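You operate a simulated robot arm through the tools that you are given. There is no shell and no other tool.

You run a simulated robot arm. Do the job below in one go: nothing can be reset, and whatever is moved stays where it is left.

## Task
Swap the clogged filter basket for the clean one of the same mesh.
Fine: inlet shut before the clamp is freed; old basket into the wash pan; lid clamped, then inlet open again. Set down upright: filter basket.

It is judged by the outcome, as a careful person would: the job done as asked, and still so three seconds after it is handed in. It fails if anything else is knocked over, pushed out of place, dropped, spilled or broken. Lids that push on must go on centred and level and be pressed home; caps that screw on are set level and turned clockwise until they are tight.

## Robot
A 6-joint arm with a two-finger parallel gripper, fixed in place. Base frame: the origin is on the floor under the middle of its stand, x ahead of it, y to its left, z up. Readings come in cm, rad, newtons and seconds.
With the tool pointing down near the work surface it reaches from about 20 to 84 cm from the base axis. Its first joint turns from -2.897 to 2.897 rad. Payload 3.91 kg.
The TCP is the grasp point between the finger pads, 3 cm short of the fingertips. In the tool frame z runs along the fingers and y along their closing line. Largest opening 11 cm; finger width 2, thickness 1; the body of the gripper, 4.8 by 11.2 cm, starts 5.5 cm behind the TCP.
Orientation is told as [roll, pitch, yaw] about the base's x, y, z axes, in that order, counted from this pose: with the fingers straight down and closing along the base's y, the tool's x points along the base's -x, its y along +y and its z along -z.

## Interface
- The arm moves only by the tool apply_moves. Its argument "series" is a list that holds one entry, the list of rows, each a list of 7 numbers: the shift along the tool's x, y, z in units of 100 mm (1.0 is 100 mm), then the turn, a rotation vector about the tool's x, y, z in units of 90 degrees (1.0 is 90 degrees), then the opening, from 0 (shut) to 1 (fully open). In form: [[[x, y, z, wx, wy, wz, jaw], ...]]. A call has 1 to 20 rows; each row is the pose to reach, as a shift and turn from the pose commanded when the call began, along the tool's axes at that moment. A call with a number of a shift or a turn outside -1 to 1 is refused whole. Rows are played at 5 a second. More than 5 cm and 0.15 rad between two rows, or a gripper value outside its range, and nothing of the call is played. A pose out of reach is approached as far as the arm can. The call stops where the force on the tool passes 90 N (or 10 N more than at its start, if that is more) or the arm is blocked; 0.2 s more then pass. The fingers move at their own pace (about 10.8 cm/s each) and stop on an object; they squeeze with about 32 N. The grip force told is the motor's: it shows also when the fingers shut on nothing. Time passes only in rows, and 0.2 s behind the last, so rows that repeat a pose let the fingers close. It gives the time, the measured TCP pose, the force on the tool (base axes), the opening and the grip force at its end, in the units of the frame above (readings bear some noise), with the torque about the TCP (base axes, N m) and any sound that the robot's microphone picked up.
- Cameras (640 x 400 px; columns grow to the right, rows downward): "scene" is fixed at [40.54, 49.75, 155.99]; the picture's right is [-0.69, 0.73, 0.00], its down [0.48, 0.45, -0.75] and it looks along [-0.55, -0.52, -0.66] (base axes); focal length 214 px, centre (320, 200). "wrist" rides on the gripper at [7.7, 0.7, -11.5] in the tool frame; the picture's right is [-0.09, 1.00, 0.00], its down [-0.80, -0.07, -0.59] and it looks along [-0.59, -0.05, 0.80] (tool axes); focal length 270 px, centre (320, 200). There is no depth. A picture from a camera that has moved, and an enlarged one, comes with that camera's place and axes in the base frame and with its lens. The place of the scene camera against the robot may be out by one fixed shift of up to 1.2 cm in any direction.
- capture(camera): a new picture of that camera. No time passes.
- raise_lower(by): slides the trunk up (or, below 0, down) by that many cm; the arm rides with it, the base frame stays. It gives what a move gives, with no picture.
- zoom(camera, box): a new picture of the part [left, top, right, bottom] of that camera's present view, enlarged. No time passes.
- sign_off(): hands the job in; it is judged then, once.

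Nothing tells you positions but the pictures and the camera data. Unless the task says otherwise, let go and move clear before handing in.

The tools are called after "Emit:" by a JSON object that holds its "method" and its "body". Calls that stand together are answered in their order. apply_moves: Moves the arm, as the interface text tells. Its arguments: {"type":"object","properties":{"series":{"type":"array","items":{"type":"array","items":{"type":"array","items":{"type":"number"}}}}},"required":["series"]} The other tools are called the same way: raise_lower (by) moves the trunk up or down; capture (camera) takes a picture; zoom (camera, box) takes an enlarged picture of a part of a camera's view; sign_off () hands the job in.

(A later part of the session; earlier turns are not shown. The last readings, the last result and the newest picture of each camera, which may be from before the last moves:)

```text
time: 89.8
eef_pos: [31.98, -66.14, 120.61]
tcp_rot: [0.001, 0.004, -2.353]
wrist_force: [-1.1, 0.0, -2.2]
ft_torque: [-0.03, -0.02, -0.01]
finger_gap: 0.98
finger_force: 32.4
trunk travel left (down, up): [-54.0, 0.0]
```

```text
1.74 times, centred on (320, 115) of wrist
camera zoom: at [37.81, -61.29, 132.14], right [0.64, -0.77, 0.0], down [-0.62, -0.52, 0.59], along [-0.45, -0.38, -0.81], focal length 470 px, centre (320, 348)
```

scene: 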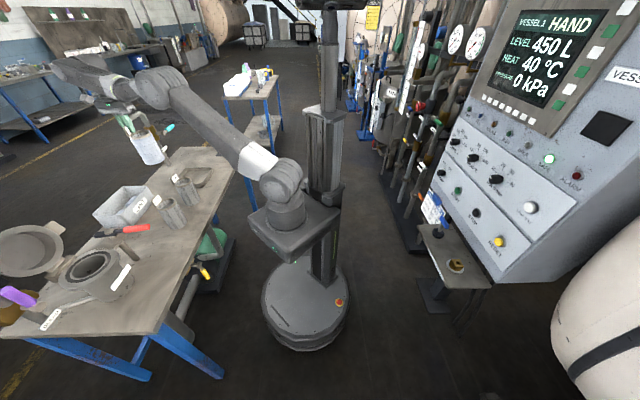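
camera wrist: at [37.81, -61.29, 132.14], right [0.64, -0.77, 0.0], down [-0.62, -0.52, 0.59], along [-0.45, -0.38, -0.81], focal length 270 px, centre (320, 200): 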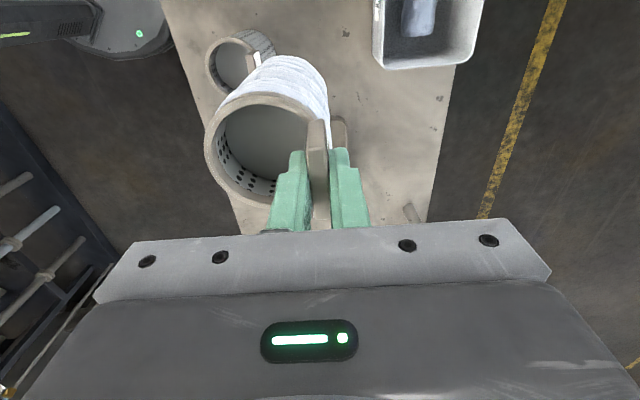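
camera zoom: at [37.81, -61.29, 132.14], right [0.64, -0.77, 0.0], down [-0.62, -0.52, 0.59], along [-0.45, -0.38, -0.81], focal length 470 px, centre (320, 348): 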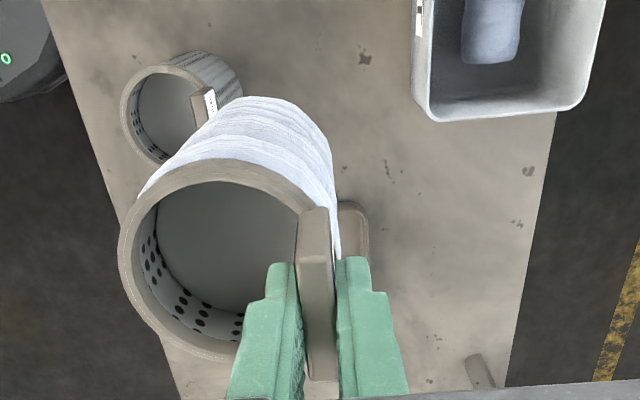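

The pan spans about 33–52 along and 57–73 out. I'll go over its middle.

Emit:
{"method": "apply_moves", "body": {"series": [[[-0.3, -0.05, 0, 0, 0, 0, 0], [-0.6, -0.1, 0, 0, 0, 0, 0], [-0.9, -0.15, 0, 0, 0, 0, 0], [-1.0, -0.18, 0, 0, 0, 0, 0]]]}}

Emit:
{"method": "apply_moves", "body": {"series": [[[-0.3, 0, 0, 0, 0, 0, 0], [-0.6, 0, 0, 0, 0, 0, 0], [-0.835, 0, 0, 0, 0, 0, 0], [-0.835, 0, 0, 0, 0, 0, 0]]]}}

Emit:
{"method": "capture", "body": {"camera": "wrist"}}

Emit:
{"method": "zoom", "body": {"camera": "scene", "box": [120, 80, 250, 220]}}

```text
time: 90.8
eef_pos: [23.45, -71.76, 120.55]
tcp_rot: [0.0, 0.001, -2.355]
wrist_force: [0.7, 0.4, -2.1]
ft_torque: [-0.03, -0.03, -0.03]
finger_gap: 0.95
finger_force: 32.0
trunk travel left (down, up): [-54.0, 0.0]
```

```text
time: 91.8
eef_pos: [20.39, -72.61, 119.8]
tcp_rot: [-0.001, 0.003, -2.354]
wrist_force: [-0.1, 0.2, -2.3]
ft_torque: [-0.06, -0.03, 0.02]
finger_gap: 0.95
finger_force: 31.9
out of reach, approached as far as the arm can: row 1, 2, 3, 4
trunk travel left (down, up): [-54.0, 0.0]
```

```text
taken
camera wrist: at [26.28, -67.76, 131.32], right [0.64, -0.77, 0.0], down [-0.62, -0.52, 0.59], along [-0.45, -0.38, -0.81], focal length 270 px, centre (320, 200)
```

wrist: 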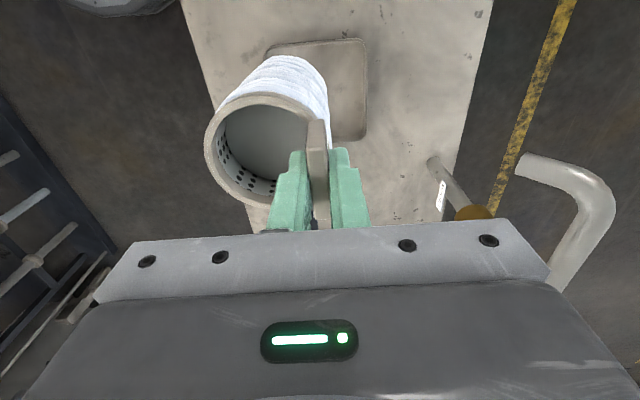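

```text
2.86 times, centred on (185, 150) of scene
camera zoom: at [40.54, 49.75, 155.99], right [-0.69, 0.73, 0.0], down [0.48, 0.45, -0.75], along [-0.55, -0.52, -0.66], focal length 613 px, centre (706, 343)
```

zoom: 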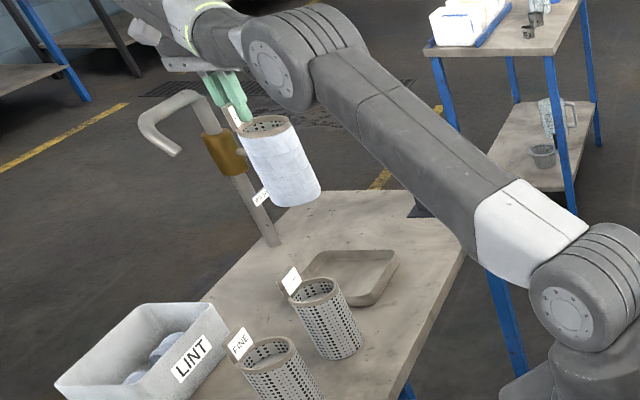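

At this height the arm is at its reach limit; lower down it reaches further. I'll lower 10 cm toward the commanded spot above the pan's middle and check.

Emit:
{"method": "apply_moves", "body": {"series": [[[0, 0, 0.15, 0, 0, 0, 0], [0, 0, 0.3, 0, 0, 0, 0], [0, 0, 0.45, 0, 0, 0, 0], [0, 0, 0.6, 0, 0, 0, 0], [0, 0, 0.8, 0, 0, 0, 0], [0, 0, 1.0, 0, 0, 0, 0], [0, 0, 1.0, 0, 0, 0, 0]]]}}

Emit:
{"method": "capture", "body": {"camera": "wrist"}}

Emit:
{"method": "zoom", "body": {"camera": "scene", "box": [120, 90, 250, 220]}}

```text
time: 93.3
eef_pos: [20.28, -72.72, 109.6]
tcp_rot: [0.002, 0.002, -2.354]
wrist_force: [-1.0, 0.1, -1.4]
ft_torque: [-0.05, -0.02, 0.0]
finger_gap: 0.96
finger_force: 32.4
trunk travel left (down, up): [-54.0, 0.0]
```

```text
taken
camera wrist: at [26.18, -67.77, 121.2], right [0.64, -0.77, 0.0], down [-0.62, -0.52, 0.59], along [-0.45, -0.38, -0.81], focal length 270 px, centre (320, 200)
```

wrist: 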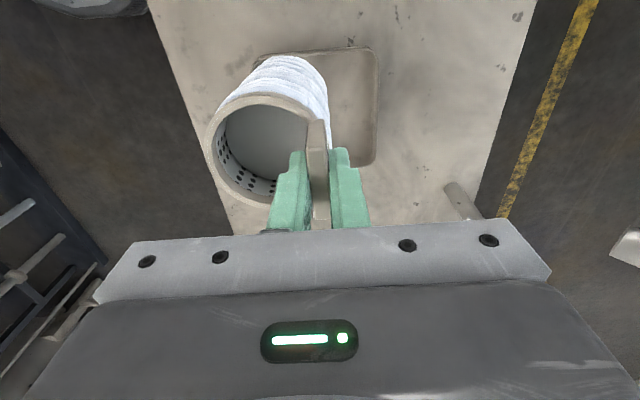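

```text
3.08 times, centred on (185, 155) of scene
camera zoom: at [40.54, 49.75, 155.99], right [-0.69, 0.73, 0.0], down [0.48, 0.45, -0.75], along [-0.55, -0.52, -0.66], focal length 660 px, centre (735, 338)
```

zoom: 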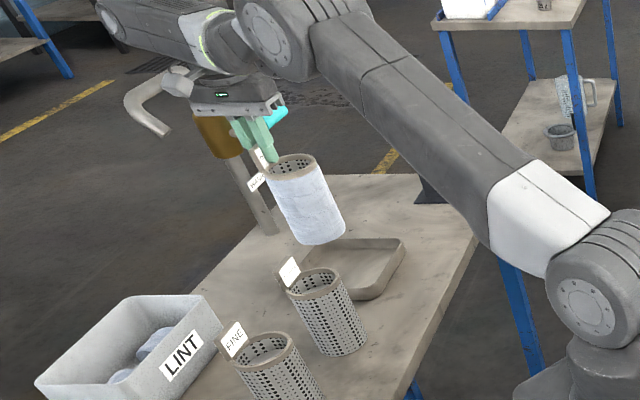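

The commanded spot was clipped to what was reachable; now lower, I can shift to the pan's middle.

Emit:
{"method": "apply_moves", "body": {"series": [[[-0.18, 0.06, 0, 0, 0, 0, 0], [-0.36, 0.12, 0, 0, 0, 0, 0], [-0.54, 0.185, 0, 0, 0, 0, 0], [-0.54, 0.185, 0, 0, 0, 0, 0]]]}}

Emit:
{"method": "capture", "body": {"camera": "wrist"}}

Emit:
{"method": "zoom", "body": {"camera": "scene", "box": [140, 90, 250, 200]}}

```text
time: 94.3
eef_pos: [17.6, -76.2, 109.32]
tcp_rot: [0.0, 0.002, -2.355]
wrist_force: [0.0, 0.7, -1.7]
ft_torque: [-0.03, -0.04, 0.03]
finger_gap: 0.97
finger_force: 31.8
out of reach, approached as far as the arm can: row 3, 4
trunk travel left (down, up): [-54.0, 0.0]
```

```text
taken
camera wrist: at [23.54, -71.42, 120.87], right [0.64, -0.77, 0.0], down [-0.62, -0.52, 0.59], along [-0.45, -0.38, -0.81], focal length 270 px, centre (320, 200)
```

wrist: 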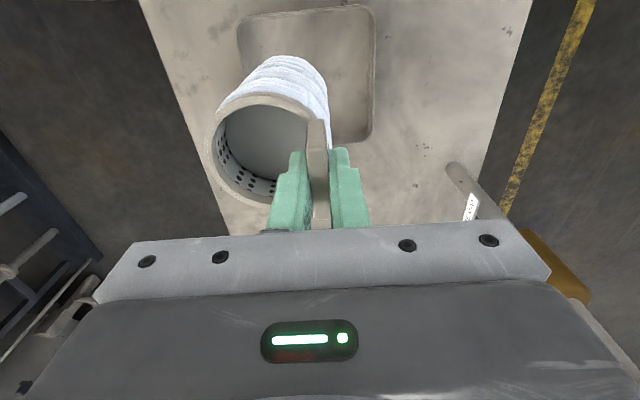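

```text
3.64 times, centred on (195, 145) of scene
camera zoom: at [40.54, 49.75, 155.99], right [-0.69, 0.73, 0.0], down [0.48, 0.45, -0.75], along [-0.55, -0.52, -0.66], focal length 780 px, centre (774, 400)
```

zoom: 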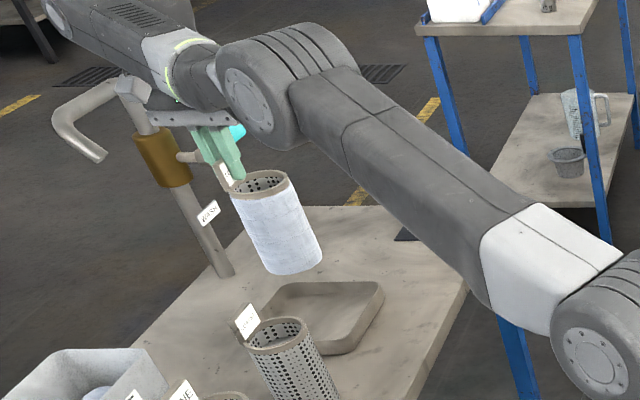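

Nearly centred. I'll lower further while nudging about 1 cm outward, keeping the basket above the pan rim for a last check.

Emit:
{"method": "apply_moves", "body": {"series": [[[0, 0, 0.15, 0, 0, 0, 0], [0, 0, 0.3, 0, 0, 0, 0], [-0.02, 0.05, 0.45, 0, 0, 0, 0], [-0.05, 0.1, 0.6, 0, 0, 0, 0], [-0.05, 0.1, 0.7, 0, 0, 0, 0], [-0.05, 0.1, 0.7, 0, 0, 0, 0]]]}}

Emit:
{"method": "capture", "body": {"camera": "wrist"}}

Emit:
{"method": "zoom", "body": {"camera": "scene", "box": [140, 90, 250, 200]}}

```text
time: 95.8
eef_pos: [17.92, -77.39, 102.33]
tcp_rot: [0.001, 0.001, -2.355]
wrist_force: [0.0, -0.2, -1.7]
ft_torque: [-0.02, -0.09, -0.01]
finger_gap: 0.97
finger_force: 32.5
trunk travel left (down, up): [-54.0, 0.0]
```

```text
taken
camera wrist: at [23.87, -72.52, 113.87], right [0.64, -0.77, 0.0], down [-0.62, -0.52, 0.59], along [-0.45, -0.38, -0.81], focal length 270 px, centre (320, 200)
```

wrist: 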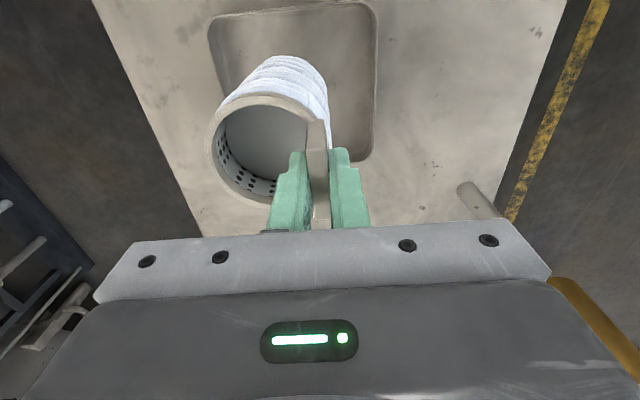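

```text
3.64 times, centred on (195, 145) of scene
camera zoom: at [40.54, 49.75, 155.99], right [-0.69, 0.73, 0.0], down [0.48, 0.45, -0.75], along [-0.55, -0.52, -0.66], focal length 780 px, centre (774, 400)
```

zoom: 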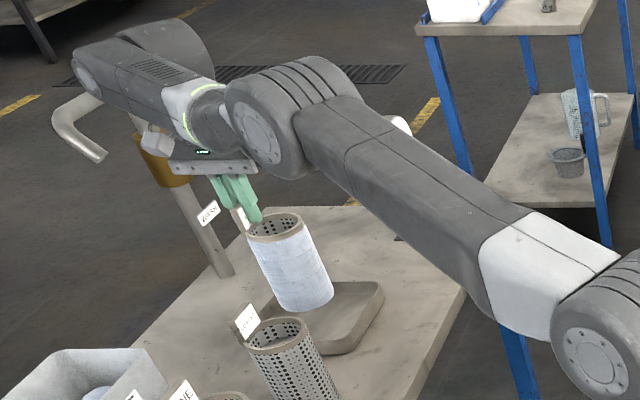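

The basket is over the pan's middle. Lowering it to just above the expected floor.

Emit:
{"method": "apply_moves", "body": {"series": [[[0, 0, 0.12, 0, 0, 0, 0], [0, 0, 0.24, 0, 0, 0, 0], [0, 0, 0.34, 0, 0, 0, 0], [0, 0, 0.4, 0, 0, 0, 0], [0, 0, 0.44, 0, 0, 0, 0]]]}}

Emit:
{"method": "zoom", "body": {"camera": "scene", "box": [165, 130, 225, 200]}}

```text
time: 97.0
eef_pos: [18.05, -77.44, 98.09]
tcp_rot: [0.0, 0.003, -2.355]
wrist_force: [0.1, 0.2, -1.9]
ft_torque: [-0.07, -0.04, 0.01]
finger_gap: 0.95
finger_force: 32.1
trunk travel left (down, up): [-54.0, 0.0]
```

```text
5.71 times, centred on (195, 165) of scene
camera zoom: at [40.54, 49.75, 155.99], right [-0.69, 0.73, 0.0], down [0.48, 0.45, -0.75], along [-0.55, -0.52, -0.66], focal length 1226 px, centre (1034, 400)
```

zoom: 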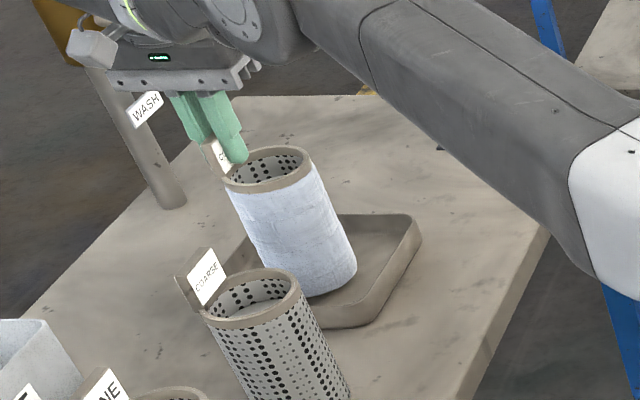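

Emit:
{"method": "apply_moves", "body": {"series": [[[0, 0, 0.02, 0, 0, 0, 0], [0, 0, 0.04, 0, 0, 0, 0], [0, 0, 0.06, 0, 0, 0, 0], [0, 0, 0.07, 0, 0, 0, 0]]]}}

```text
time: 98.0
eef_pos: [17.99, -77.4, 97.4]
tcp_rot: [-0.001, 0.004, -2.353]
wrist_force: [0.3, 0.2, -1.9]
ft_torque: [-0.03, -0.01, 0.0]
finger_gap: 0.98
finger_force: 32.4
trunk travel left (down, up): [-54.0, 0.0]
```

Emit:
{"method": "apply_moves", "body": {"series": [[[0, 0, 0.015, 0, 0, 0, 0], [0, 0, 0.03, 0, 0, 0, 0], [0, 0, 0.04, 0, 0, 0, 0]]]}}

```text
time: 98.8
eef_pos: [17.94, -77.29, 97.05]
tcp_rot: [0.002, 0.001, -2.354]
wrist_force: [1.3, -2.5, 6.0]
ft_torque: [-0.08, 0.07, 0.04]
finger_gap: 0.96
finger_force: 32.4
trunk travel left (down, up): [-54.0, 0.0]
```

Light contact: the basket is standing on the pan floor. I'll open the fingers slightly and rise straight up.

Emit:
{"method": "apply_moves", "body": {"series": [[[0, 0, 0, 0, 0, 0, 0.12], [0, 0, 0, 0, 0, 0, 0.2], [0, 0, 0, 0, 0, 0, 0.28], [0, 0, 0, 0, 0, 0, 0.28], [0, 0, -0.1, 0, 0, 0, 0.28], [0, 0, -0.3, 0, 0, 0, 0.28], [0, 0, -0.6, 0, 0, 0, 0.28]]]}}

Emit:
{"method": "zoom", "body": {"camera": "scene", "box": [165, 130, 225, 200]}}

Emit:
{"method": "capture", "body": {"camera": "wrist"}}

```text
time: 100.3
eef_pos: [17.83, -77.27, 102.9]
tcp_rot: [0.0, 0.003, -2.356]
wrist_force: [0.5, 0.0, 0.9]
ft_torque: [-0.02, -0.02, -0.01]
finger_gap: 3.08
finger_force: 0.0
trunk travel left (down, up): [-54.0, 0.0]
```

```text
5.71 times, centred on (195, 165) of scene
camera zoom: at [40.54, 49.75, 155.99], right [-0.69, 0.73, 0.0], down [0.48, 0.45, -0.75], along [-0.55, -0.52, -0.66], focal length 1226 px, centre (1034, 400)
```

zoom: 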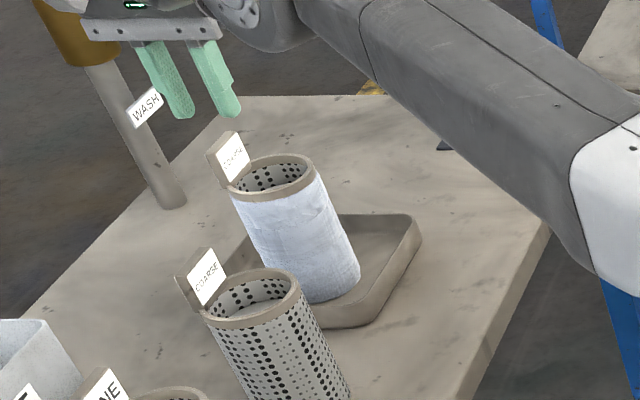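

```text
taken
camera wrist: at [23.72, -72.5, 114.28], right [0.64, -0.77, 0.0], down [-0.62, -0.52, 0.59], along [-0.45, -0.38, -0.81], focal length 270 px, centre (320, 200)
```

wrist: 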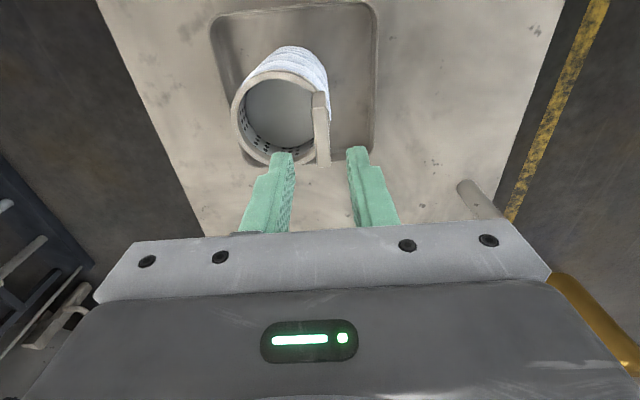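

The old basket stands upright in the wash pan. Next I'll rise and go above the clean COARSE basket's tab.

Emit:
{"method": "apply_moves", "body": {"series": [[[0, 0, -0.3, 0, 0, 0, 0.3], [0, 0, -0.6, 0, 0, 0, 0.3], [0.2, -0.1, -0.8, 0, 0, 0, 0.3], [0.5, -0.2, -0.8, 0, 0, 0, 0.3], [0.8, -0.3, -0.8, 0, 0, 0, 0.3], [1.0, -0.4, -0.8, 0, 0, 0, 0.3]]]}}

Emit:
{"method": "apply_moves", "body": {"series": [[[0.3, -0.1, 0, 0, 0, 0, 0.3], [0.6, -0.2, 0, 0, 0, 0, 0.3], [0.9, -0.22, 0, 0, 0, 0, 0.3], [0.9, -0.22, 0, 0, 0, 0, 0.3]]]}}

Emit:
{"method": "capture", "body": {"camera": "wrist"}}

Emit:
{"method": "zoom", "body": {"camera": "wrist", "box": [200, 0, 420, 180]}}

```text
time: 101.8
eef_pos: [22.21, -67.25, 110.95]
tcp_rot: [-0.001, 0.002, -2.355]
wrist_force: [-0.6, 0.5, 0.7]
ft_torque: [-0.02, 0.01, -0.02]
finger_gap: 3.3
finger_force: 0.0
out of reach, approached as far as the arm can: row 1, 2
trunk travel left (down, up): [-54.0, 0.0]
```

```text
time: 102.8
eef_pos: [26.85, -59.32, 110.82]
tcp_rot: [0.0, 0.002, -2.352]
wrist_force: [-0.5, -0.8, -0.1]
ft_torque: [0.02, 0.0, 0.03]
finger_gap: 3.3
finger_force: 0.1
trunk travel left (down, up): [-54.0, 0.0]
```

```text
taken
camera wrist: at [32.85, -54.46, 122.37], right [0.64, -0.77, 0.0], down [-0.62, -0.52, 0.59], along [-0.45, -0.38, -0.81], focal length 270 px, centre (320, 200)
```

wrist: 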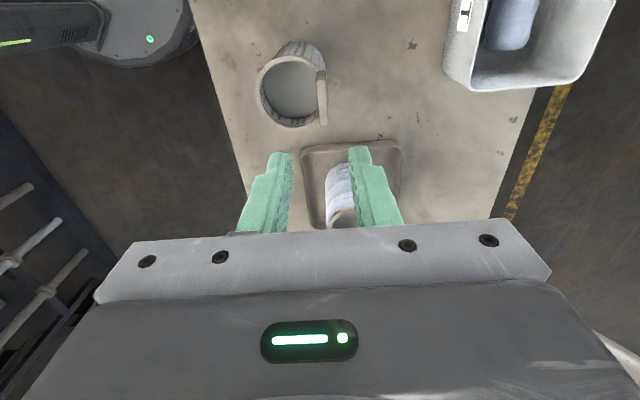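

```text
2.22 times, centred on (310, 90) of wrist
camera zoom: at [32.85, -54.46, 122.37], right [0.64, -0.77, 0.0], down [-0.62, -0.52, 0.59], along [-0.45, -0.38, -0.81], focal length 601 px, centre (342, 444)
```

zoom: 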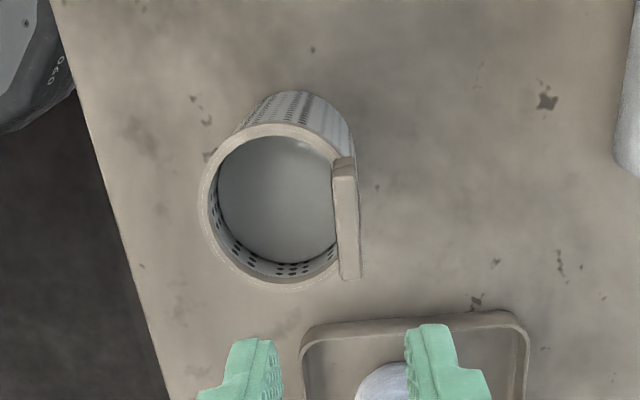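

The clean COARSE basket's tab is at about (23.3, 61.3), turned about 2° from square. I'll match that angle, centre over the tab and come down partway.

Emit:
{"method": "apply_moves", "body": {"series": [[[-0.03, 0.04, 0.2, 0, 0, 0.0255, 0.3], [-0.03, 0.04, 0.5, 0, 0, 0.0255, 0.3], [-0.03, 0.04, 0.85, 0, 0, 0.0255, 0.3], [-0.03, 0.04, 0.85, 0, 0, 0.0255, 0.3]]]}}

Emit:
{"method": "capture", "body": {"camera": "wrist"}}

Emit:
{"method": "zoom", "body": {"camera": "wrist", "box": [200, 60, 420, 240]}}

Emit:
{"method": "zoom", "body": {"camera": "scene", "box": [140, 140, 220, 220]}}

```text
time: 103.8
eef_pos: [26.97, -59.84, 102.34]
tcp_rot: [0.001, 0.001, -2.395]
wrist_force: [0.0, -0.2, -0.7]
ft_torque: [-0.01, 0.0, 0.03]
finger_gap: 3.26
finger_force: 0.1
trunk travel left (down, up): [-54.0, 0.0]
```

```text
taken
camera wrist: at [33.08, -55.23, 113.85], right [0.61, -0.79, 0.0], down [-0.64, -0.49, 0.59], along [-0.47, -0.36, -0.81], focal length 270 px, centre (320, 200)
```

wrist: 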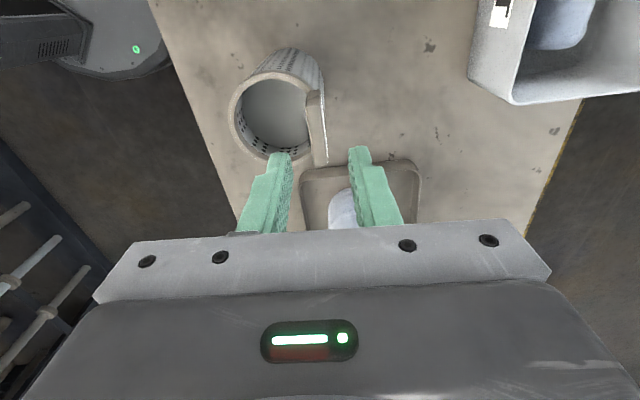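

```text
2.22 times, centred on (310, 150) of wrist
camera zoom: at [33.08, -55.23, 113.85], right [0.61, -0.79, 0.0], down [-0.64, -0.49, 0.59], along [-0.47, -0.36, -0.81], focal length 601 px, centre (342, 311)
```

zoom: 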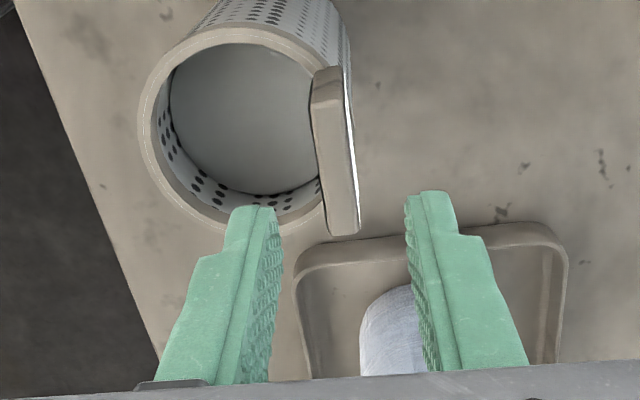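

```text
5.00 times, centred on (180, 180) of scene
camera zoom: at [40.54, 49.75, 155.99], right [-0.69, 0.73, 0.0], down [0.48, 0.45, -0.75], along [-0.55, -0.52, -0.66], focal length 1072 px, centre (1020, 300)
```

zoom: 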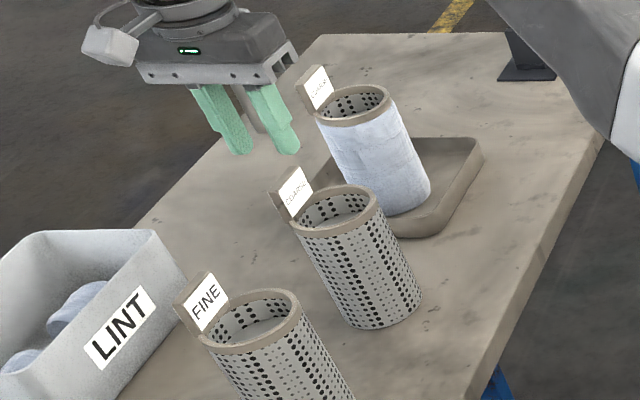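

I want to check the tab's angle against the fingers more precisely before gripping.

Emit:
{"method": "zoom", "body": {"camera": "wrist", "box": [270, 80, 370, 175]}}

```text
4.21 times, centred on (320, 128) of wrist
camera zoom: at [33.08, -55.23, 113.85], right [0.61, -0.79, 0.0], down [-0.64, -0.49, 0.59], along [-0.47, -0.36, -0.81], focal length 1138 px, centre (320, 505)
```

zoom: 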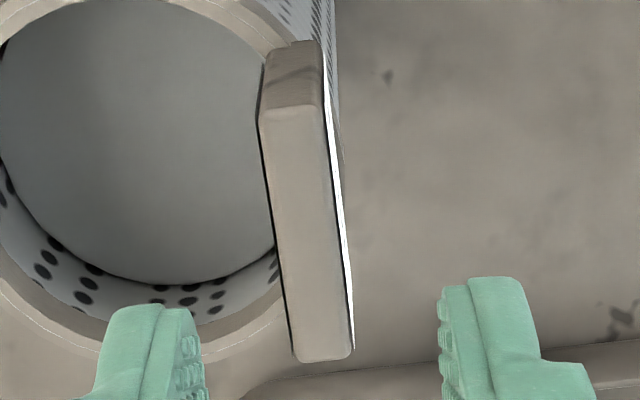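

The tab is about 1.5° off the fingers and 2 mm to one side; along its length it matches my earlier grip. I'll correct that, descend and grip.

Emit:
{"method": "apply_moves", "body": {"series": [[[0.005, -0.018, 0.1, 0, 0, -0.0166, 0.3], [0.005, -0.018, 0.25, 0, 0, -0.0166, 0.3], [0.005, -0.018, 0.4, 0, 0, -0.0166, 0.3], [0.005, -0.018, 0.5, 0, 0, -0.0166, 0.3], [0.005, -0.018, 0.58, 0, 0, -0.0166, 0.3], [0.005, -0.018, 0.615, 0, 0, -0.0166, 0.3], [0.005, -0.018, 0.615, 0, 0, -0.0166, 0.3]]]}}

Emit:
{"method": "capture", "body": {"camera": "wrist"}}

Emit:
{"method": "zoom", "body": {"camera": "scene", "box": [140, 140, 220, 220]}}

```text
time: 105.3
eef_pos: [26.96, -59.75, 96.16]
tcp_rot: [-0.002, 0.003, -2.369]
wrist_force: [-0.1, 0.0, 1.1]
ft_torque: [-0.01, -0.01, 0.02]
finger_gap: 3.34
finger_force: 0.2
trunk travel left (down, up): [-54.0, 0.0]
```

```text
taken
camera wrist: at [32.93, -55.01, 107.74], right [0.63, -0.77, 0.0], down [-0.62, -0.51, 0.59], along [-0.46, -0.37, -0.81], focal length 270 px, centre (320, 200)
```

wrist: 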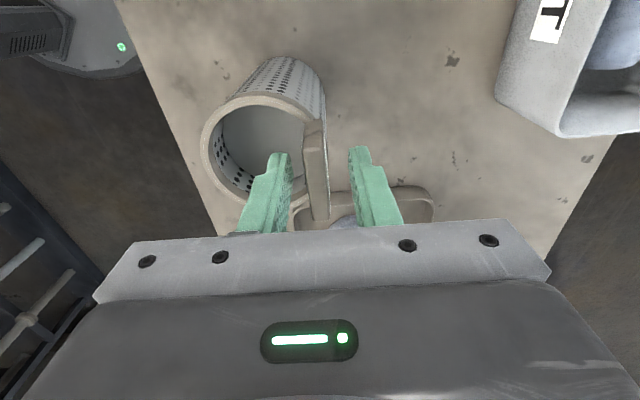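

```text
5.00 times, centred on (180, 180) of scene
camera zoom: at [40.54, 49.75, 155.99], right [-0.69, 0.73, 0.0], down [0.48, 0.45, -0.75], along [-0.55, -0.52, -0.66], focal length 1072 px, centre (1020, 300)
```

zoom: 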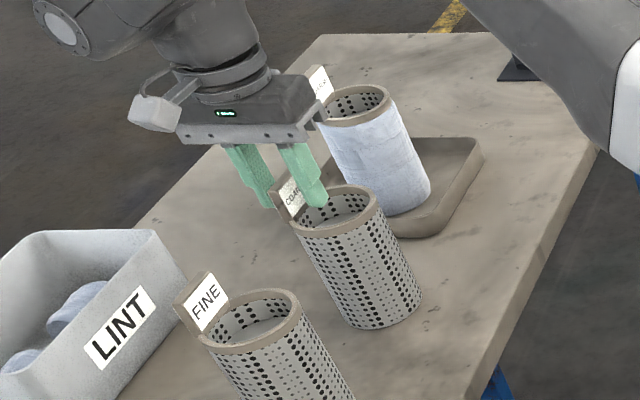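

The view matches the earlier grip almost exactly. Closing on the tab.

Emit:
{"method": "apply_moves", "body": {"series": [[[0, -0.005, 0, 0, 0, 0, 0.2], [0, -0.005, 0, 0, 0, 0, 0.12], [0, -0.005, 0, 0, 0, 0, 0], [0, -0.005, 0, 0, 0, 0, 0], [0, -0.005, 0, 0, 0, 0, 0]]]}}

Emit:
{"method": "capture", "body": {"camera": "wrist"}}

Emit:
{"method": "zoom", "body": {"camera": "scene", "box": [140, 140, 220, 220]}}

```text
time: 106.5
eef_pos: [26.94, -59.74, 96.25]
tcp_rot: [-0.001, 0.002, -2.368]
wrist_force: [-0.2, 0.5, 0.3]
ft_torque: [0.04, 0.03, -0.01]
finger_gap: 0.98
finger_force: 32.5
trunk travel left (down, up): [-54.0, 0.0]
```

```text
taken
camera wrist: at [32.83, -55.01, 107.78], right [0.63, -0.77, 0.0], down [-0.62, -0.51, 0.59], along [-0.46, -0.37, -0.81], focal length 270 px, centre (320, 200)
```

wrist: 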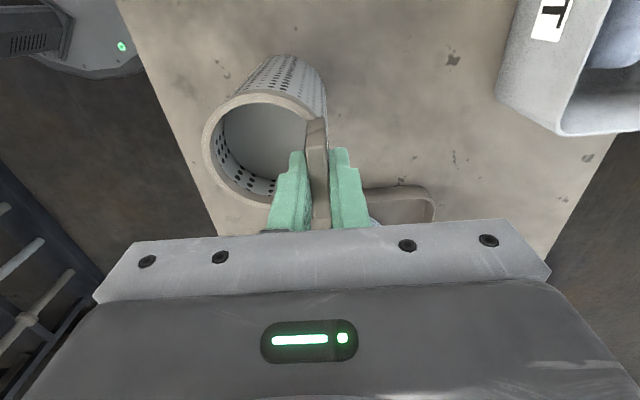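

```text
5.00 times, centred on (180, 180) of scene
camera zoom: at [40.54, 49.75, 155.99], right [-0.69, 0.73, 0.0], down [0.48, 0.45, -0.75], along [-0.55, -0.52, -0.66], focal length 1072 px, centre (1020, 300)
```

zoom: 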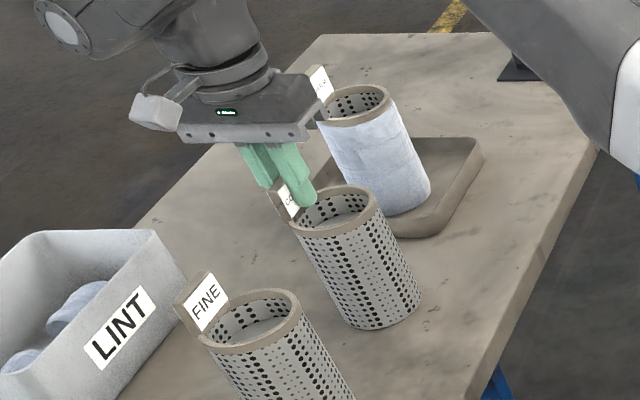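

Gripped squarely. Lifting the clean basket straight up.

Emit:
{"method": "apply_moves", "body": {"series": [[[0, 0, -0.05, 0, 0, 0, 0], [0, 0, -0.12, 0, 0, 0, 0], [0, 0, -0.25, 0, 0, 0, 0], [0, 0, -0.4, 0, 0, 0, 0], [0, 0, -0.6, 0, 0, 0, 0], [0, 0, -0.8, 0, 0, 0, 0], [0, 0, -1.0, 0, 0, 0, 0]]]}}

Emit:
{"method": "apply_moves", "body": {"series": [[[0, 0, -0.2, 0, 0, 0, 0], [0, 0, -0.4, 0, 0, 0, 0], [0, 0, -0.6, 0, 0, 0, 0], [0, 0, -0.8, 0, 0, 0, 0], [0, 0, -1.0, 0, 0, 0, 0]]]}}

Emit:
{"method": "apply_moves", "body": {"series": [[[0, 0, -0.2, 0, 0, -0.009, 0], [0, 0, -0.4, 0, 0, -0.009, 0], [0, 0, -0.4, 0, 0, -0.009, 0]]]}}

Emit:
{"method": "capture", "body": {"camera": "wrist"}}

Emit:
{"method": "capture", "body": {"camera": "scene"}}

```text
time: 108.2
eef_pos: [26.92, -59.71, 106.37]
tcp_rot: [-0.001, 0.0, -2.369]
wrist_force: [0.1, -0.2, -1.9]
ft_torque: [-0.05, -0.01, 0.02]
finger_gap: 0.97
finger_force: 32.1
trunk travel left (down, up): [-54.0, 0.0]
```

```text
time: 109.3
eef_pos: [26.95, -59.77, 116.2]
tcp_rot: [0.0, 0.003, -2.368]
wrist_force: [0.1, 0.0, -1.6]
ft_torque: [-0.01, -0.01, -0.01]
finger_gap: 0.97
finger_force: 31.7
trunk travel left (down, up): [-54.0, 0.0]
```

```text
time: 110.2
eef_pos: [27.07, -59.67, 120.22]
tcp_rot: [0.0, 0.002, -2.355]
wrist_force: [0.8, -0.7, -1.7]
ft_torque: [-0.03, -0.03, 0.0]
finger_gap: 0.98
finger_force: 31.5
trunk travel left (down, up): [-54.0, 0.0]
```

```text
taken
camera wrist: at [32.94, -54.88, 131.8], right [0.64, -0.77, 0.0], down [-0.62, -0.52, 0.59], along [-0.45, -0.38, -0.81], focal length 270 px, centre (320, 200)
```

wrist: 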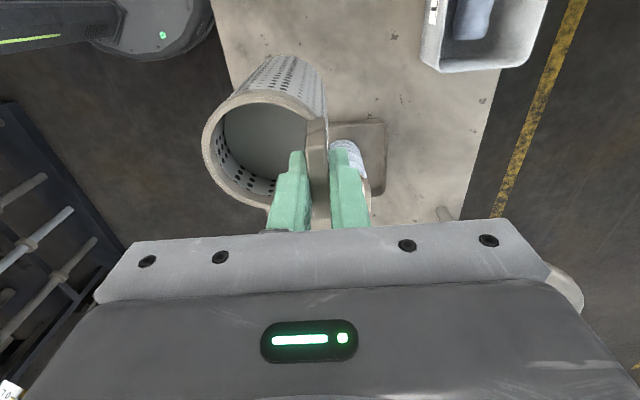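

```text
taken
```

scene: 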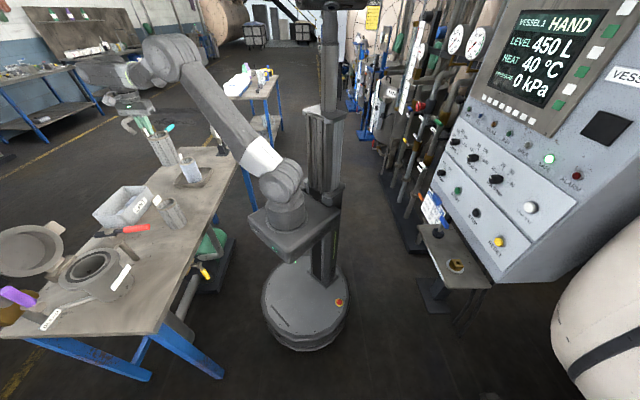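

The clean basket hangs just as the old one did. I'll carry it back along the bench to the housing.

Emit:
{"method": "apply_moves", "body": {"series": [[[0.2, 0.05, 0, 0, 0, 0, 0], [0.5, 0.1, 0, 0, 0, 0, 0], [0.8, 0.15, 0, 0, 0, 0, 0], [1.0, 0.2, 0, 0, 0, 0, 0]]]}}

Emit:
{"method": "apply_moves", "body": {"series": [[[0.3, 0.05, 0, 0, 0, 0, 0], [0.6, 0.1, 0, 0, 0, 0, 0], [0.9, 0.15, 0, 0, 0, 0, 0], [1.0, 0.2, 0, 0, 0, 0, 0]]]}}

Emit:
{"method": "apply_moves", "body": {"series": [[[0.3, 0.05, 0, 0, 0, 0, 0], [0.6, 0.1, 0, 0, 0, 0, 0], [0.9, 0.15, 0, 0, 0, 0, 0], [1.0, 0.2, 0, 0, 0, 0, 0]]]}}

Emit:
{"method": "apply_moves", "body": {"series": [[[0.3, 0.05, 0, 0, 0, 0, 0], [0.6, 0.1, 0, 0, 0, 0, 0], [0.9, 0.15, 0, 0, 0, 0, 0], [1.0, 0.18, 0, 0, 0, 0, 0]]]}}

Emit:
{"method": "apply_moves", "body": {"series": [[[0.2, 0, 0, 0, 0, 0, 0], [0.4, 0, 0, 0, 0, 0, 0], [0.6, 0, 0, 0, 0, 0, 0], [0.68, 0, 0, 0, 0, 0, 0], [0.68, 0, 0, 0, 0, 0, 0]]]}}

Emit:
{"method": "capture", "body": {"camera": "wrist"}}

Emit:
{"method": "zoom", "body": {"camera": "scene", "box": [0, 180, 150, 310]}}

```text
time: 111.2
eef_pos: [35.55, -54.04, 120.34]
tcp_rot: [-0.001, 0.002, -2.355]
wrist_force: [0.8, 0.1, -2.4]
ft_torque: [-0.08, -0.04, 0.01]
finger_gap: 0.98
finger_force: 32.1
trunk travel left (down, up): [-54.0, 0.0]
```

```text
time: 112.2
eef_pos: [43.93, -48.5, 120.41]
tcp_rot: [0.0, 0.002, -2.353]
wrist_force: [-0.2, -0.2, -2.3]
ft_torque: [-0.03, -0.01, -0.01]
finger_gap: 0.95
finger_force: 31.9
trunk travel left (down, up): [-54.0, 0.0]
```

```text
time: 113.2
eef_pos: [52.42, -42.79, 120.27]
tcp_rot: [-0.003, 0.002, -2.355]
wrist_force: [0.3, 0.0, -2.3]
ft_torque: [-0.05, -0.02, -0.03]
finger_gap: 0.98
finger_force: 32.6
trunk travel left (down, up): [-54.0, 0.0]
```

```text
time: 114.2
eef_pos: [60.74, -36.87, 120.24]
tcp_rot: [-0.002, 0.001, -2.356]
wrist_force: [-0.1, 0.7, -1.6]
ft_torque: [-0.04, -0.02, -0.02]
finger_gap: 0.97
finger_force: 31.7
trunk travel left (down, up): [-54.0, 0.0]
```

```text
time: 115.3
eef_pos: [65.51, -32.06, 120.35]
tcp_rot: [0.0, 0.001, -2.354]
wrist_force: [-0.6, 0.3, -2.1]
ft_torque: [-0.07, 0.01, 0.03]
finger_gap: 0.94
finger_force: 32.0
trunk travel left (down, up): [-54.0, 0.0]
```

```text
taken
camera wrist: at [71.44, -27.22, 131.89], right [0.64, -0.77, 0.0], down [-0.62, -0.52, 0.59], along [-0.45, -0.38, -0.81], focal length 270 px, centre (320, 200)
```

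wrist: 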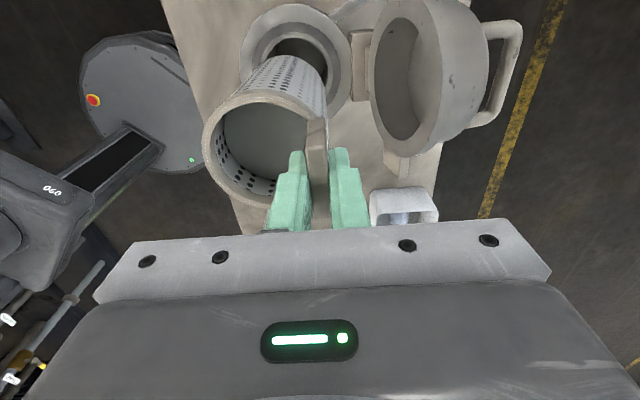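

```text
3.08 times, centred on (75, 245) of scene
camera zoom: at [40.54, 49.75, 155.99], right [-0.69, 0.73, 0.0], down [0.48, 0.45, -0.75], along [-0.55, -0.52, -0.66], focal length 660 px, centre (1074, 62)
```

zoom: 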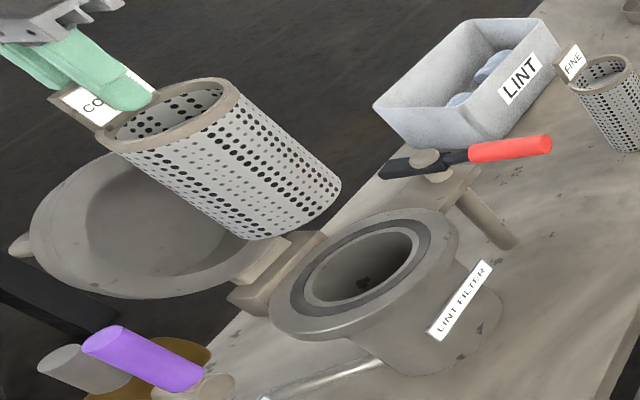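

The basket is above the bore. I'll make a 1–2 mm correction to the noted reference and lower until its bottom is just above the housing.

Emit:
{"method": "apply_moves", "body": {"series": [[[0.01, 0.012, 0.2, 0, 0, 0, 0], [0.01, 0.012, 0.4, 0, 0, 0, 0], [0.01, 0.012, 0.6, 0, 0, 0, 0], [0.01, 0.012, 0.76, 0, 0, 0, 0], [0.01, 0.012, 0.76, 0, 0, 0, 0]]]}}

Emit:
{"method": "zoom", "body": {"camera": "scene", "box": [30, 205, 130, 290]}}

Emit:
{"method": "zoom", "body": {"camera": "wrist", "box": [180, 0, 400, 160]}}

```text
time: 116.5
eef_pos: [65.57, -32.09, 112.9]
tcp_rot: [0.002, 0.0, -2.355]
wrist_force: [0.8, -0.1, -1.8]
ft_torque: [-0.02, -0.05, -0.03]
finger_gap: 0.99
finger_force: 32.4
trunk travel left (down, up): [-54.0, 0.0]
```

```text
4.71 times, centred on (80, 248) of scene
camera zoom: at [40.54, 49.75, 155.99], right [-0.69, 0.73, 0.0], down [0.48, 0.45, -0.75], along [-0.55, -0.52, -0.66], focal length 1009 px, centre (1449, -24)
```

zoom: 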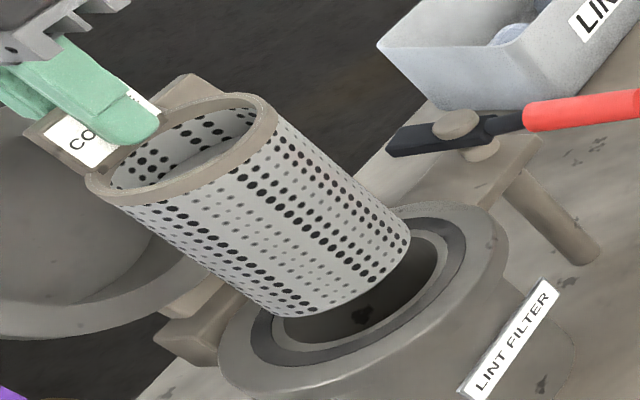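

```text
2.50 times, centred on (290, 80) of wrist
camera zoom: at [71.46, -27.24, 124.27], right [0.64, -0.77, 0.0], down [-0.62, -0.52, 0.59], along [-0.45, -0.38, -0.81], focal length 676 px, centre (395, 500)
```

zoom: 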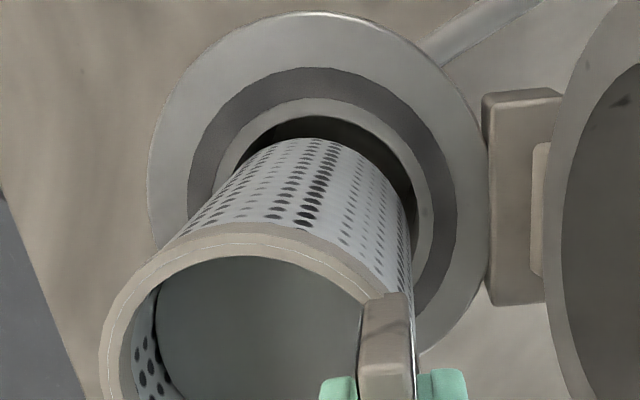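

It looks centred. I'll lower slowly into the bore, checking forces in stages.

Emit:
{"method": "apply_moves", "body": {"series": [[[0, 0, 0.05, 0, 0, 0, 0], [0, 0, 0.1, 0, 0, 0, 0], [0, 0, 0.15, 0, 0, 0, 0], [0, 0, 0.2, 0, 0, 0, 0], [0, 0, 0.25, 0, 0, 0, 0], [0, 0, 0.3, 0, 0, 0, 0], [0, 0, 0.35, 0, 0, 0, 0], [0, 0, 0.4, 0, 0, 0, 0]]]}}

Emit:
{"method": "zoom", "body": {"camera": "scene", "box": [30, 205, 130, 290]}}

Emit:
{"method": "zoom", "body": {"camera": "wrist", "box": [180, 0, 400, 160]}}

```text
time: 118.3
eef_pos: [65.74, -32.05, 108.76]
tcp_rot: [0.0, 0.003, -2.354]
wrist_force: [0.6, 1.0, -1.4]
ft_torque: [-0.06, -0.05, -0.01]
finger_gap: 0.97
finger_force: 31.8
trunk travel left (down, up): [-54.0, 0.0]
```

```text
4.71 times, centred on (80, 248) of scene
camera zoom: at [40.54, 49.75, 155.99], right [-0.69, 0.73, 0.0], down [0.48, 0.45, -0.75], along [-0.55, -0.52, -0.66], focal length 1009 px, centre (1449, -24)
```

zoom: 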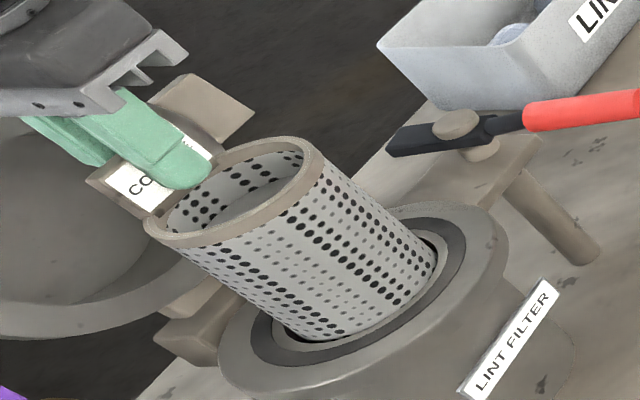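

```text
2.50 times, centred on (290, 80) of wrist
camera zoom: at [71.6, -27.27, 120.23], right [0.64, -0.77, 0.0], down [-0.62, -0.52, 0.59], along [-0.45, -0.38, -0.81], focal length 676 px, centre (395, 500)
```

zoom: 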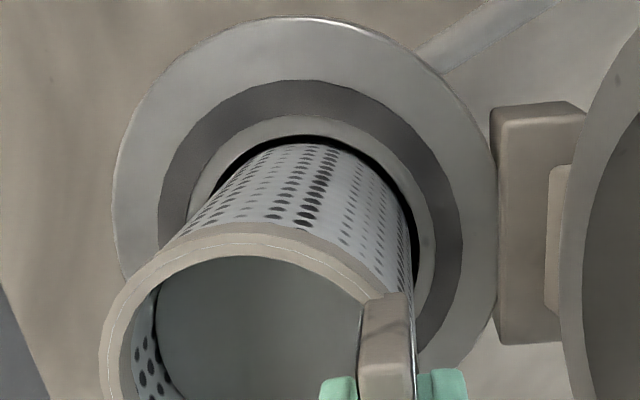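

The bottom is inside the bore with no contact force. Continuing down.

Emit:
{"method": "apply_moves", "body": {"series": [[[0, 0, 0.06, 0, 0, 0, 0], [0, 0, 0.13, 0, 0, 0, 0], [0, 0, 0.2, 0, 0, 0, 0], [0, 0, 0.27, 0, 0, 0, 0], [0, 0, 0.34, 0, 0, 0, 0], [0, 0, 0.41, 0, 0, 0, 0], [0, 0, 0.48, 0, 0, 0, 0], [0, 0, 0.55, 0, 0, 0, 0], [0, 0, 0.62, 0, 0, 0, 0], [0, 0, 0.7, 0, 0, 0, 0]]]}}

Emit:
{"method": "zoom", "body": {"camera": "scene", "box": [30, 205, 130, 290]}}

Emit:
{"method": "zoom", "body": {"camera": "wrist", "box": [140, 0, 400, 180]}}

```text
time: 120.5
eef_pos: [65.6, -32.07, 101.82]
tcp_rot: [0.0, 0.001, -2.355]
wrist_force: [-0.6, 0.0, -1.4]
ft_torque: [-0.03, -0.02, -0.01]
finger_gap: 0.99
finger_force: 32.3
trunk travel left (down, up): [-54.0, 0.0]
```

```text
4.71 times, centred on (80, 248) of scene
camera zoom: at [40.54, 49.75, 155.99], right [-0.69, 0.73, 0.0], down [0.48, 0.45, -0.75], along [-0.55, -0.52, -0.66], focal length 1009 px, centre (1449, -24)
```

zoom: 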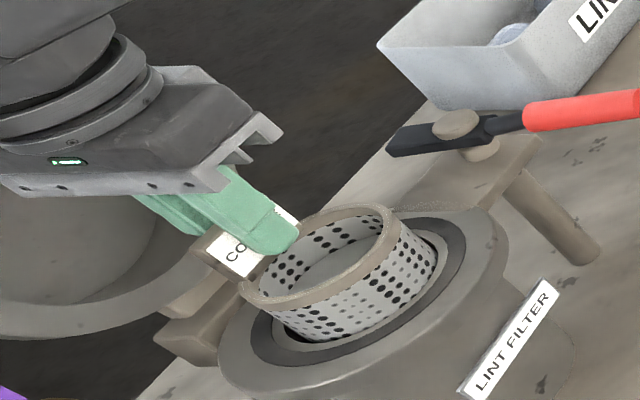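

```text
2.22 times, centred on (270, 90) of wrist
camera zoom: at [71.52, -27.22, 113.3], right [0.64, -0.77, 0.0], down [-0.62, -0.52, 0.59], along [-0.45, -0.38, -0.81], focal length 601 px, centre (431, 444)
```

zoom: 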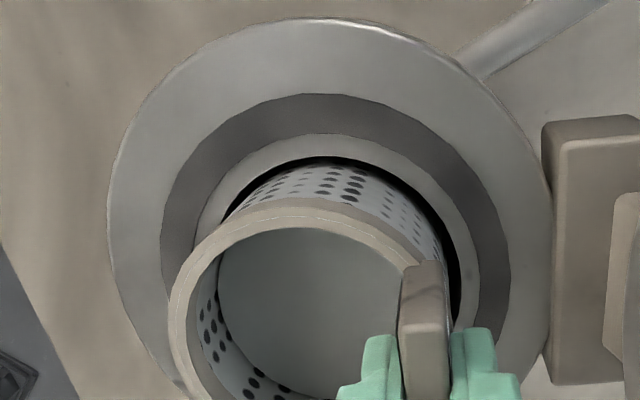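

Emit:
{"method": "apply_moves", "body": {"series": [[[0, 0, 0.05, 0, 0, 0, 0], [0, 0, 0.1, 0, 0, 0, 0], [0, 0, 0.15, 0, 0, 0, 0], [0, 0, 0.2, 0, 0, 0, 0], [0, 0, 0.25, 0, 0, 0, 0], [0, 0, 0.3, 0, 0, 0, 0]]]}}

Emit:
{"method": "zoom", "body": {"camera": "wrist", "box": [140, 0, 400, 180]}}

```text
time: 122.0
eef_pos: [65.71, -32.0, 98.72]
tcp_rot: [-0.001, 0.002, -2.354]
wrist_force: [-0.1, -0.1, -1.8]
ft_torque: [-0.04, -0.04, 0.01]
finger_gap: 0.97
finger_force: 32.2
trunk travel left (down, up): [-54.0, 0.0]
```

```text
2.22 times, centred on (270, 90) of wrist
camera zoom: at [71.62, -27.22, 110.24], right [0.64, -0.77, 0.0], down [-0.62, -0.52, 0.59], along [-0.45, -0.38, -0.81], focal length 601 px, centre (431, 444)
```

zoom: 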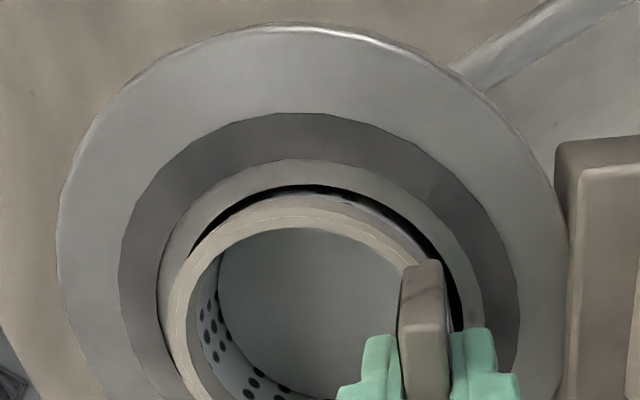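

Emit:
{"method": "apply_moves", "body": {"series": [[[0, 0, 0.03, 0, 0, 0, 0], [0, 0, 0.06, 0, 0, 0, 0], [0, 0, 0.08, 0, 0, 0, 0], [0, 0, 0.09, 0, 0, 0, 0]]]}}

Emit:
{"method": "zoom", "body": {"camera": "wrist", "box": [140, 0, 400, 180]}}

Emit:
{"method": "zoom", "body": {"camera": "scene", "box": [50, 220, 120, 285]}}

```text
time: 123.0
eef_pos: [65.61, -32.02, 97.88]
tcp_rot: [-0.001, 0.002, -2.354]
wrist_force: [0.5, 0.4, -2.4]
ft_torque: [-0.05, -0.01, 0.0]
finger_gap: 0.94
finger_force: 31.8
trunk travel left (down, up): [-54.0, 0.0]
```

```text
2.22 times, centred on (270, 90) of wrist
camera zoom: at [71.58, -27.24, 109.41], right [0.64, -0.77, 0.0], down [-0.62, -0.52, 0.59], along [-0.45, -0.38, -0.81], focal length 601 px, centre (431, 444)
```

zoom: 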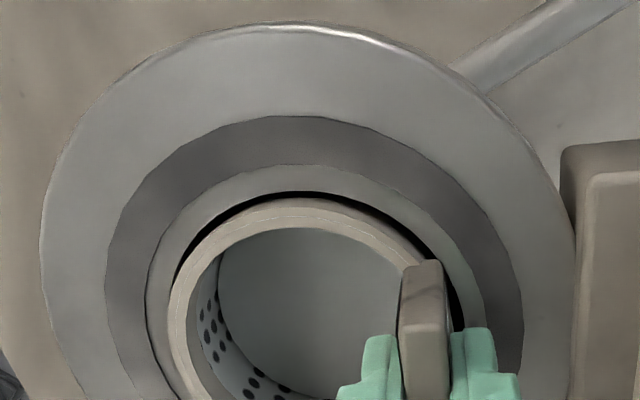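

```text
6.15 times, centred on (85, 252) of scene
camera zoom: at [40.54, 49.75, 155.99], right [-0.69, 0.73, 0.0], down [0.48, 0.45, -0.75], along [-0.55, -0.52, -0.66], focal length 1320 px, centre (1766, -123)
```

zoom: 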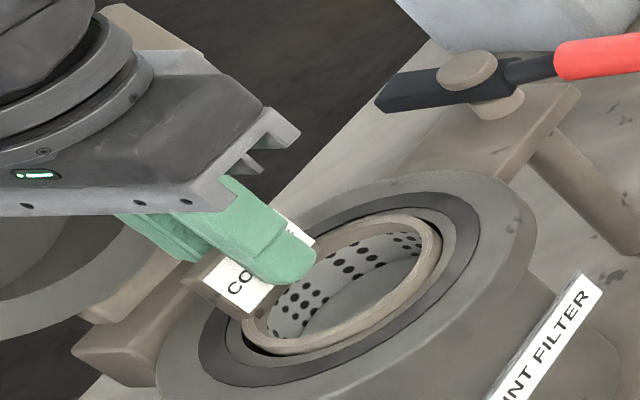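

Emit:
{"method": "apply_moves", "body": {"series": [[[0, 0, 0.01, 0, 0, 0, 0], [0, 0, 0.02, 0, 0, 0, 0], [0, 0, 0.03, 0, 0, 0, 0]]]}}

```text
time: 123.8
eef_pos: [65.68, -32.06, 97.94]
tcp_rot: [0.005, 0.004, -2.355]
wrist_force: [3.2, -1.5, 15.8]
ft_torque: [0.17, -0.55, -0.08]
finger_gap: 0.95
finger_force: 31.8
trunk travel left (down, up): [-54.0, 0.0]
```

Contact felt at the seat. I'll ease the load, then compare the rim's seating with how the old one sat.

Emit:
{"method": "apply_moves", "body": {"series": [[[0, 0, -0.01, 0, 0, 0, 0], [0, 0, -0.02, 0, 0, 0, 0], [0, 0, -0.02, 0, 0, 0, 0.12], [0, 0, -0.02, 0, 0, 0, 0.2], [0, 0, -0.02, 0, 0, 0, 0.3], [0, 0, -0.02, 0, 0, 0, 0.3]]]}}

Emit:
{"method": "apply_moves", "body": {"series": [[[0, 0, -0.1, 0, 0, 0, 0.3], [0, 0, -0.3, 0, 0, 0, 0.3], [0, 0, -0.6, 0, 0, 0, 0.3], [0, 0, -0.9, 0, 0, 0, 0.3], [0, 0, -1.0, 0, 0, 0, 0.3]]]}}

Emit:
{"method": "zoom", "body": {"camera": "wrist", "box": [200, 0, 420, 180]}}

Emit:
{"method": "zoom", "body": {"camera": "scene", "box": [55, 220, 115, 280]}}

```text
time: 125.2
eef_pos: [65.67, -32.02, 97.71]
tcp_rot: [0.0, 0.002, -2.355]
wrist_force: [0.0, 0.1, 1.1]
ft_torque: [-0.02, 0.01, 0.01]
finger_gap: 3.3
finger_force: 0.1
trunk travel left (down, up): [-54.0, 0.0]
```

```text
time: 126.3
eef_pos: [65.56, -32.0, 107.87]
tcp_rot: [0.001, 0.003, -2.356]
wrist_force: [0.3, -0.5, 0.2]
ft_torque: [-0.02, -0.05, 0.0]
finger_gap: 3.29
finger_force: 0.0
trunk travel left (down, up): [-54.0, 0.0]
```

```text
2.22 times, centred on (310, 90) of wrist
camera zoom: at [71.41, -27.25, 119.31], right [0.64, -0.77, 0.0], down [-0.62, -0.52, 0.59], along [-0.45, -0.38, -0.81], focal length 601 px, centre (342, 444)
```

zoom: 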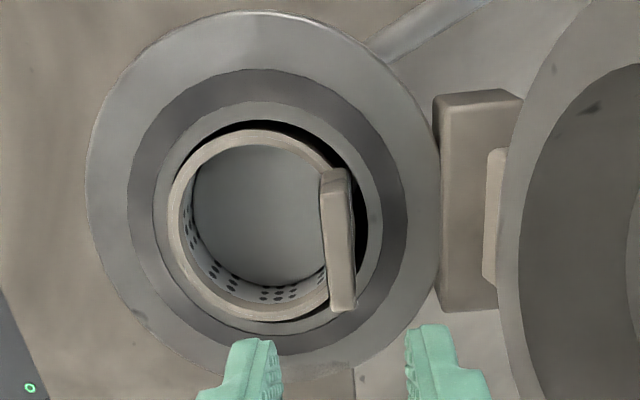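

```text
6.67 times, centred on (85, 250) of scene
camera zoom: at [40.54, 49.75, 155.99], right [-0.69, 0.73, 0.0], down [0.48, 0.45, -0.75], along [-0.55, -0.52, -0.66], focal length 1430 px, centre (1887, -133)
```

zoom: 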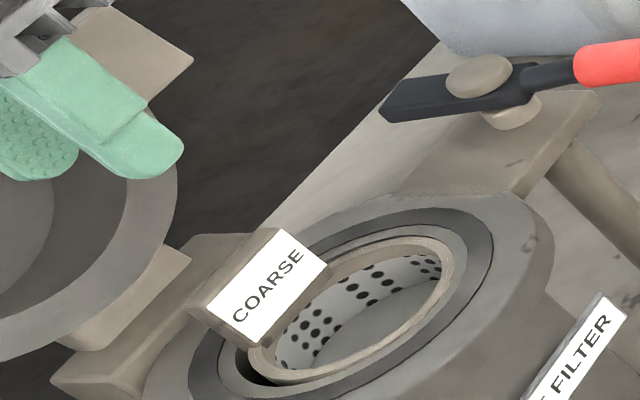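

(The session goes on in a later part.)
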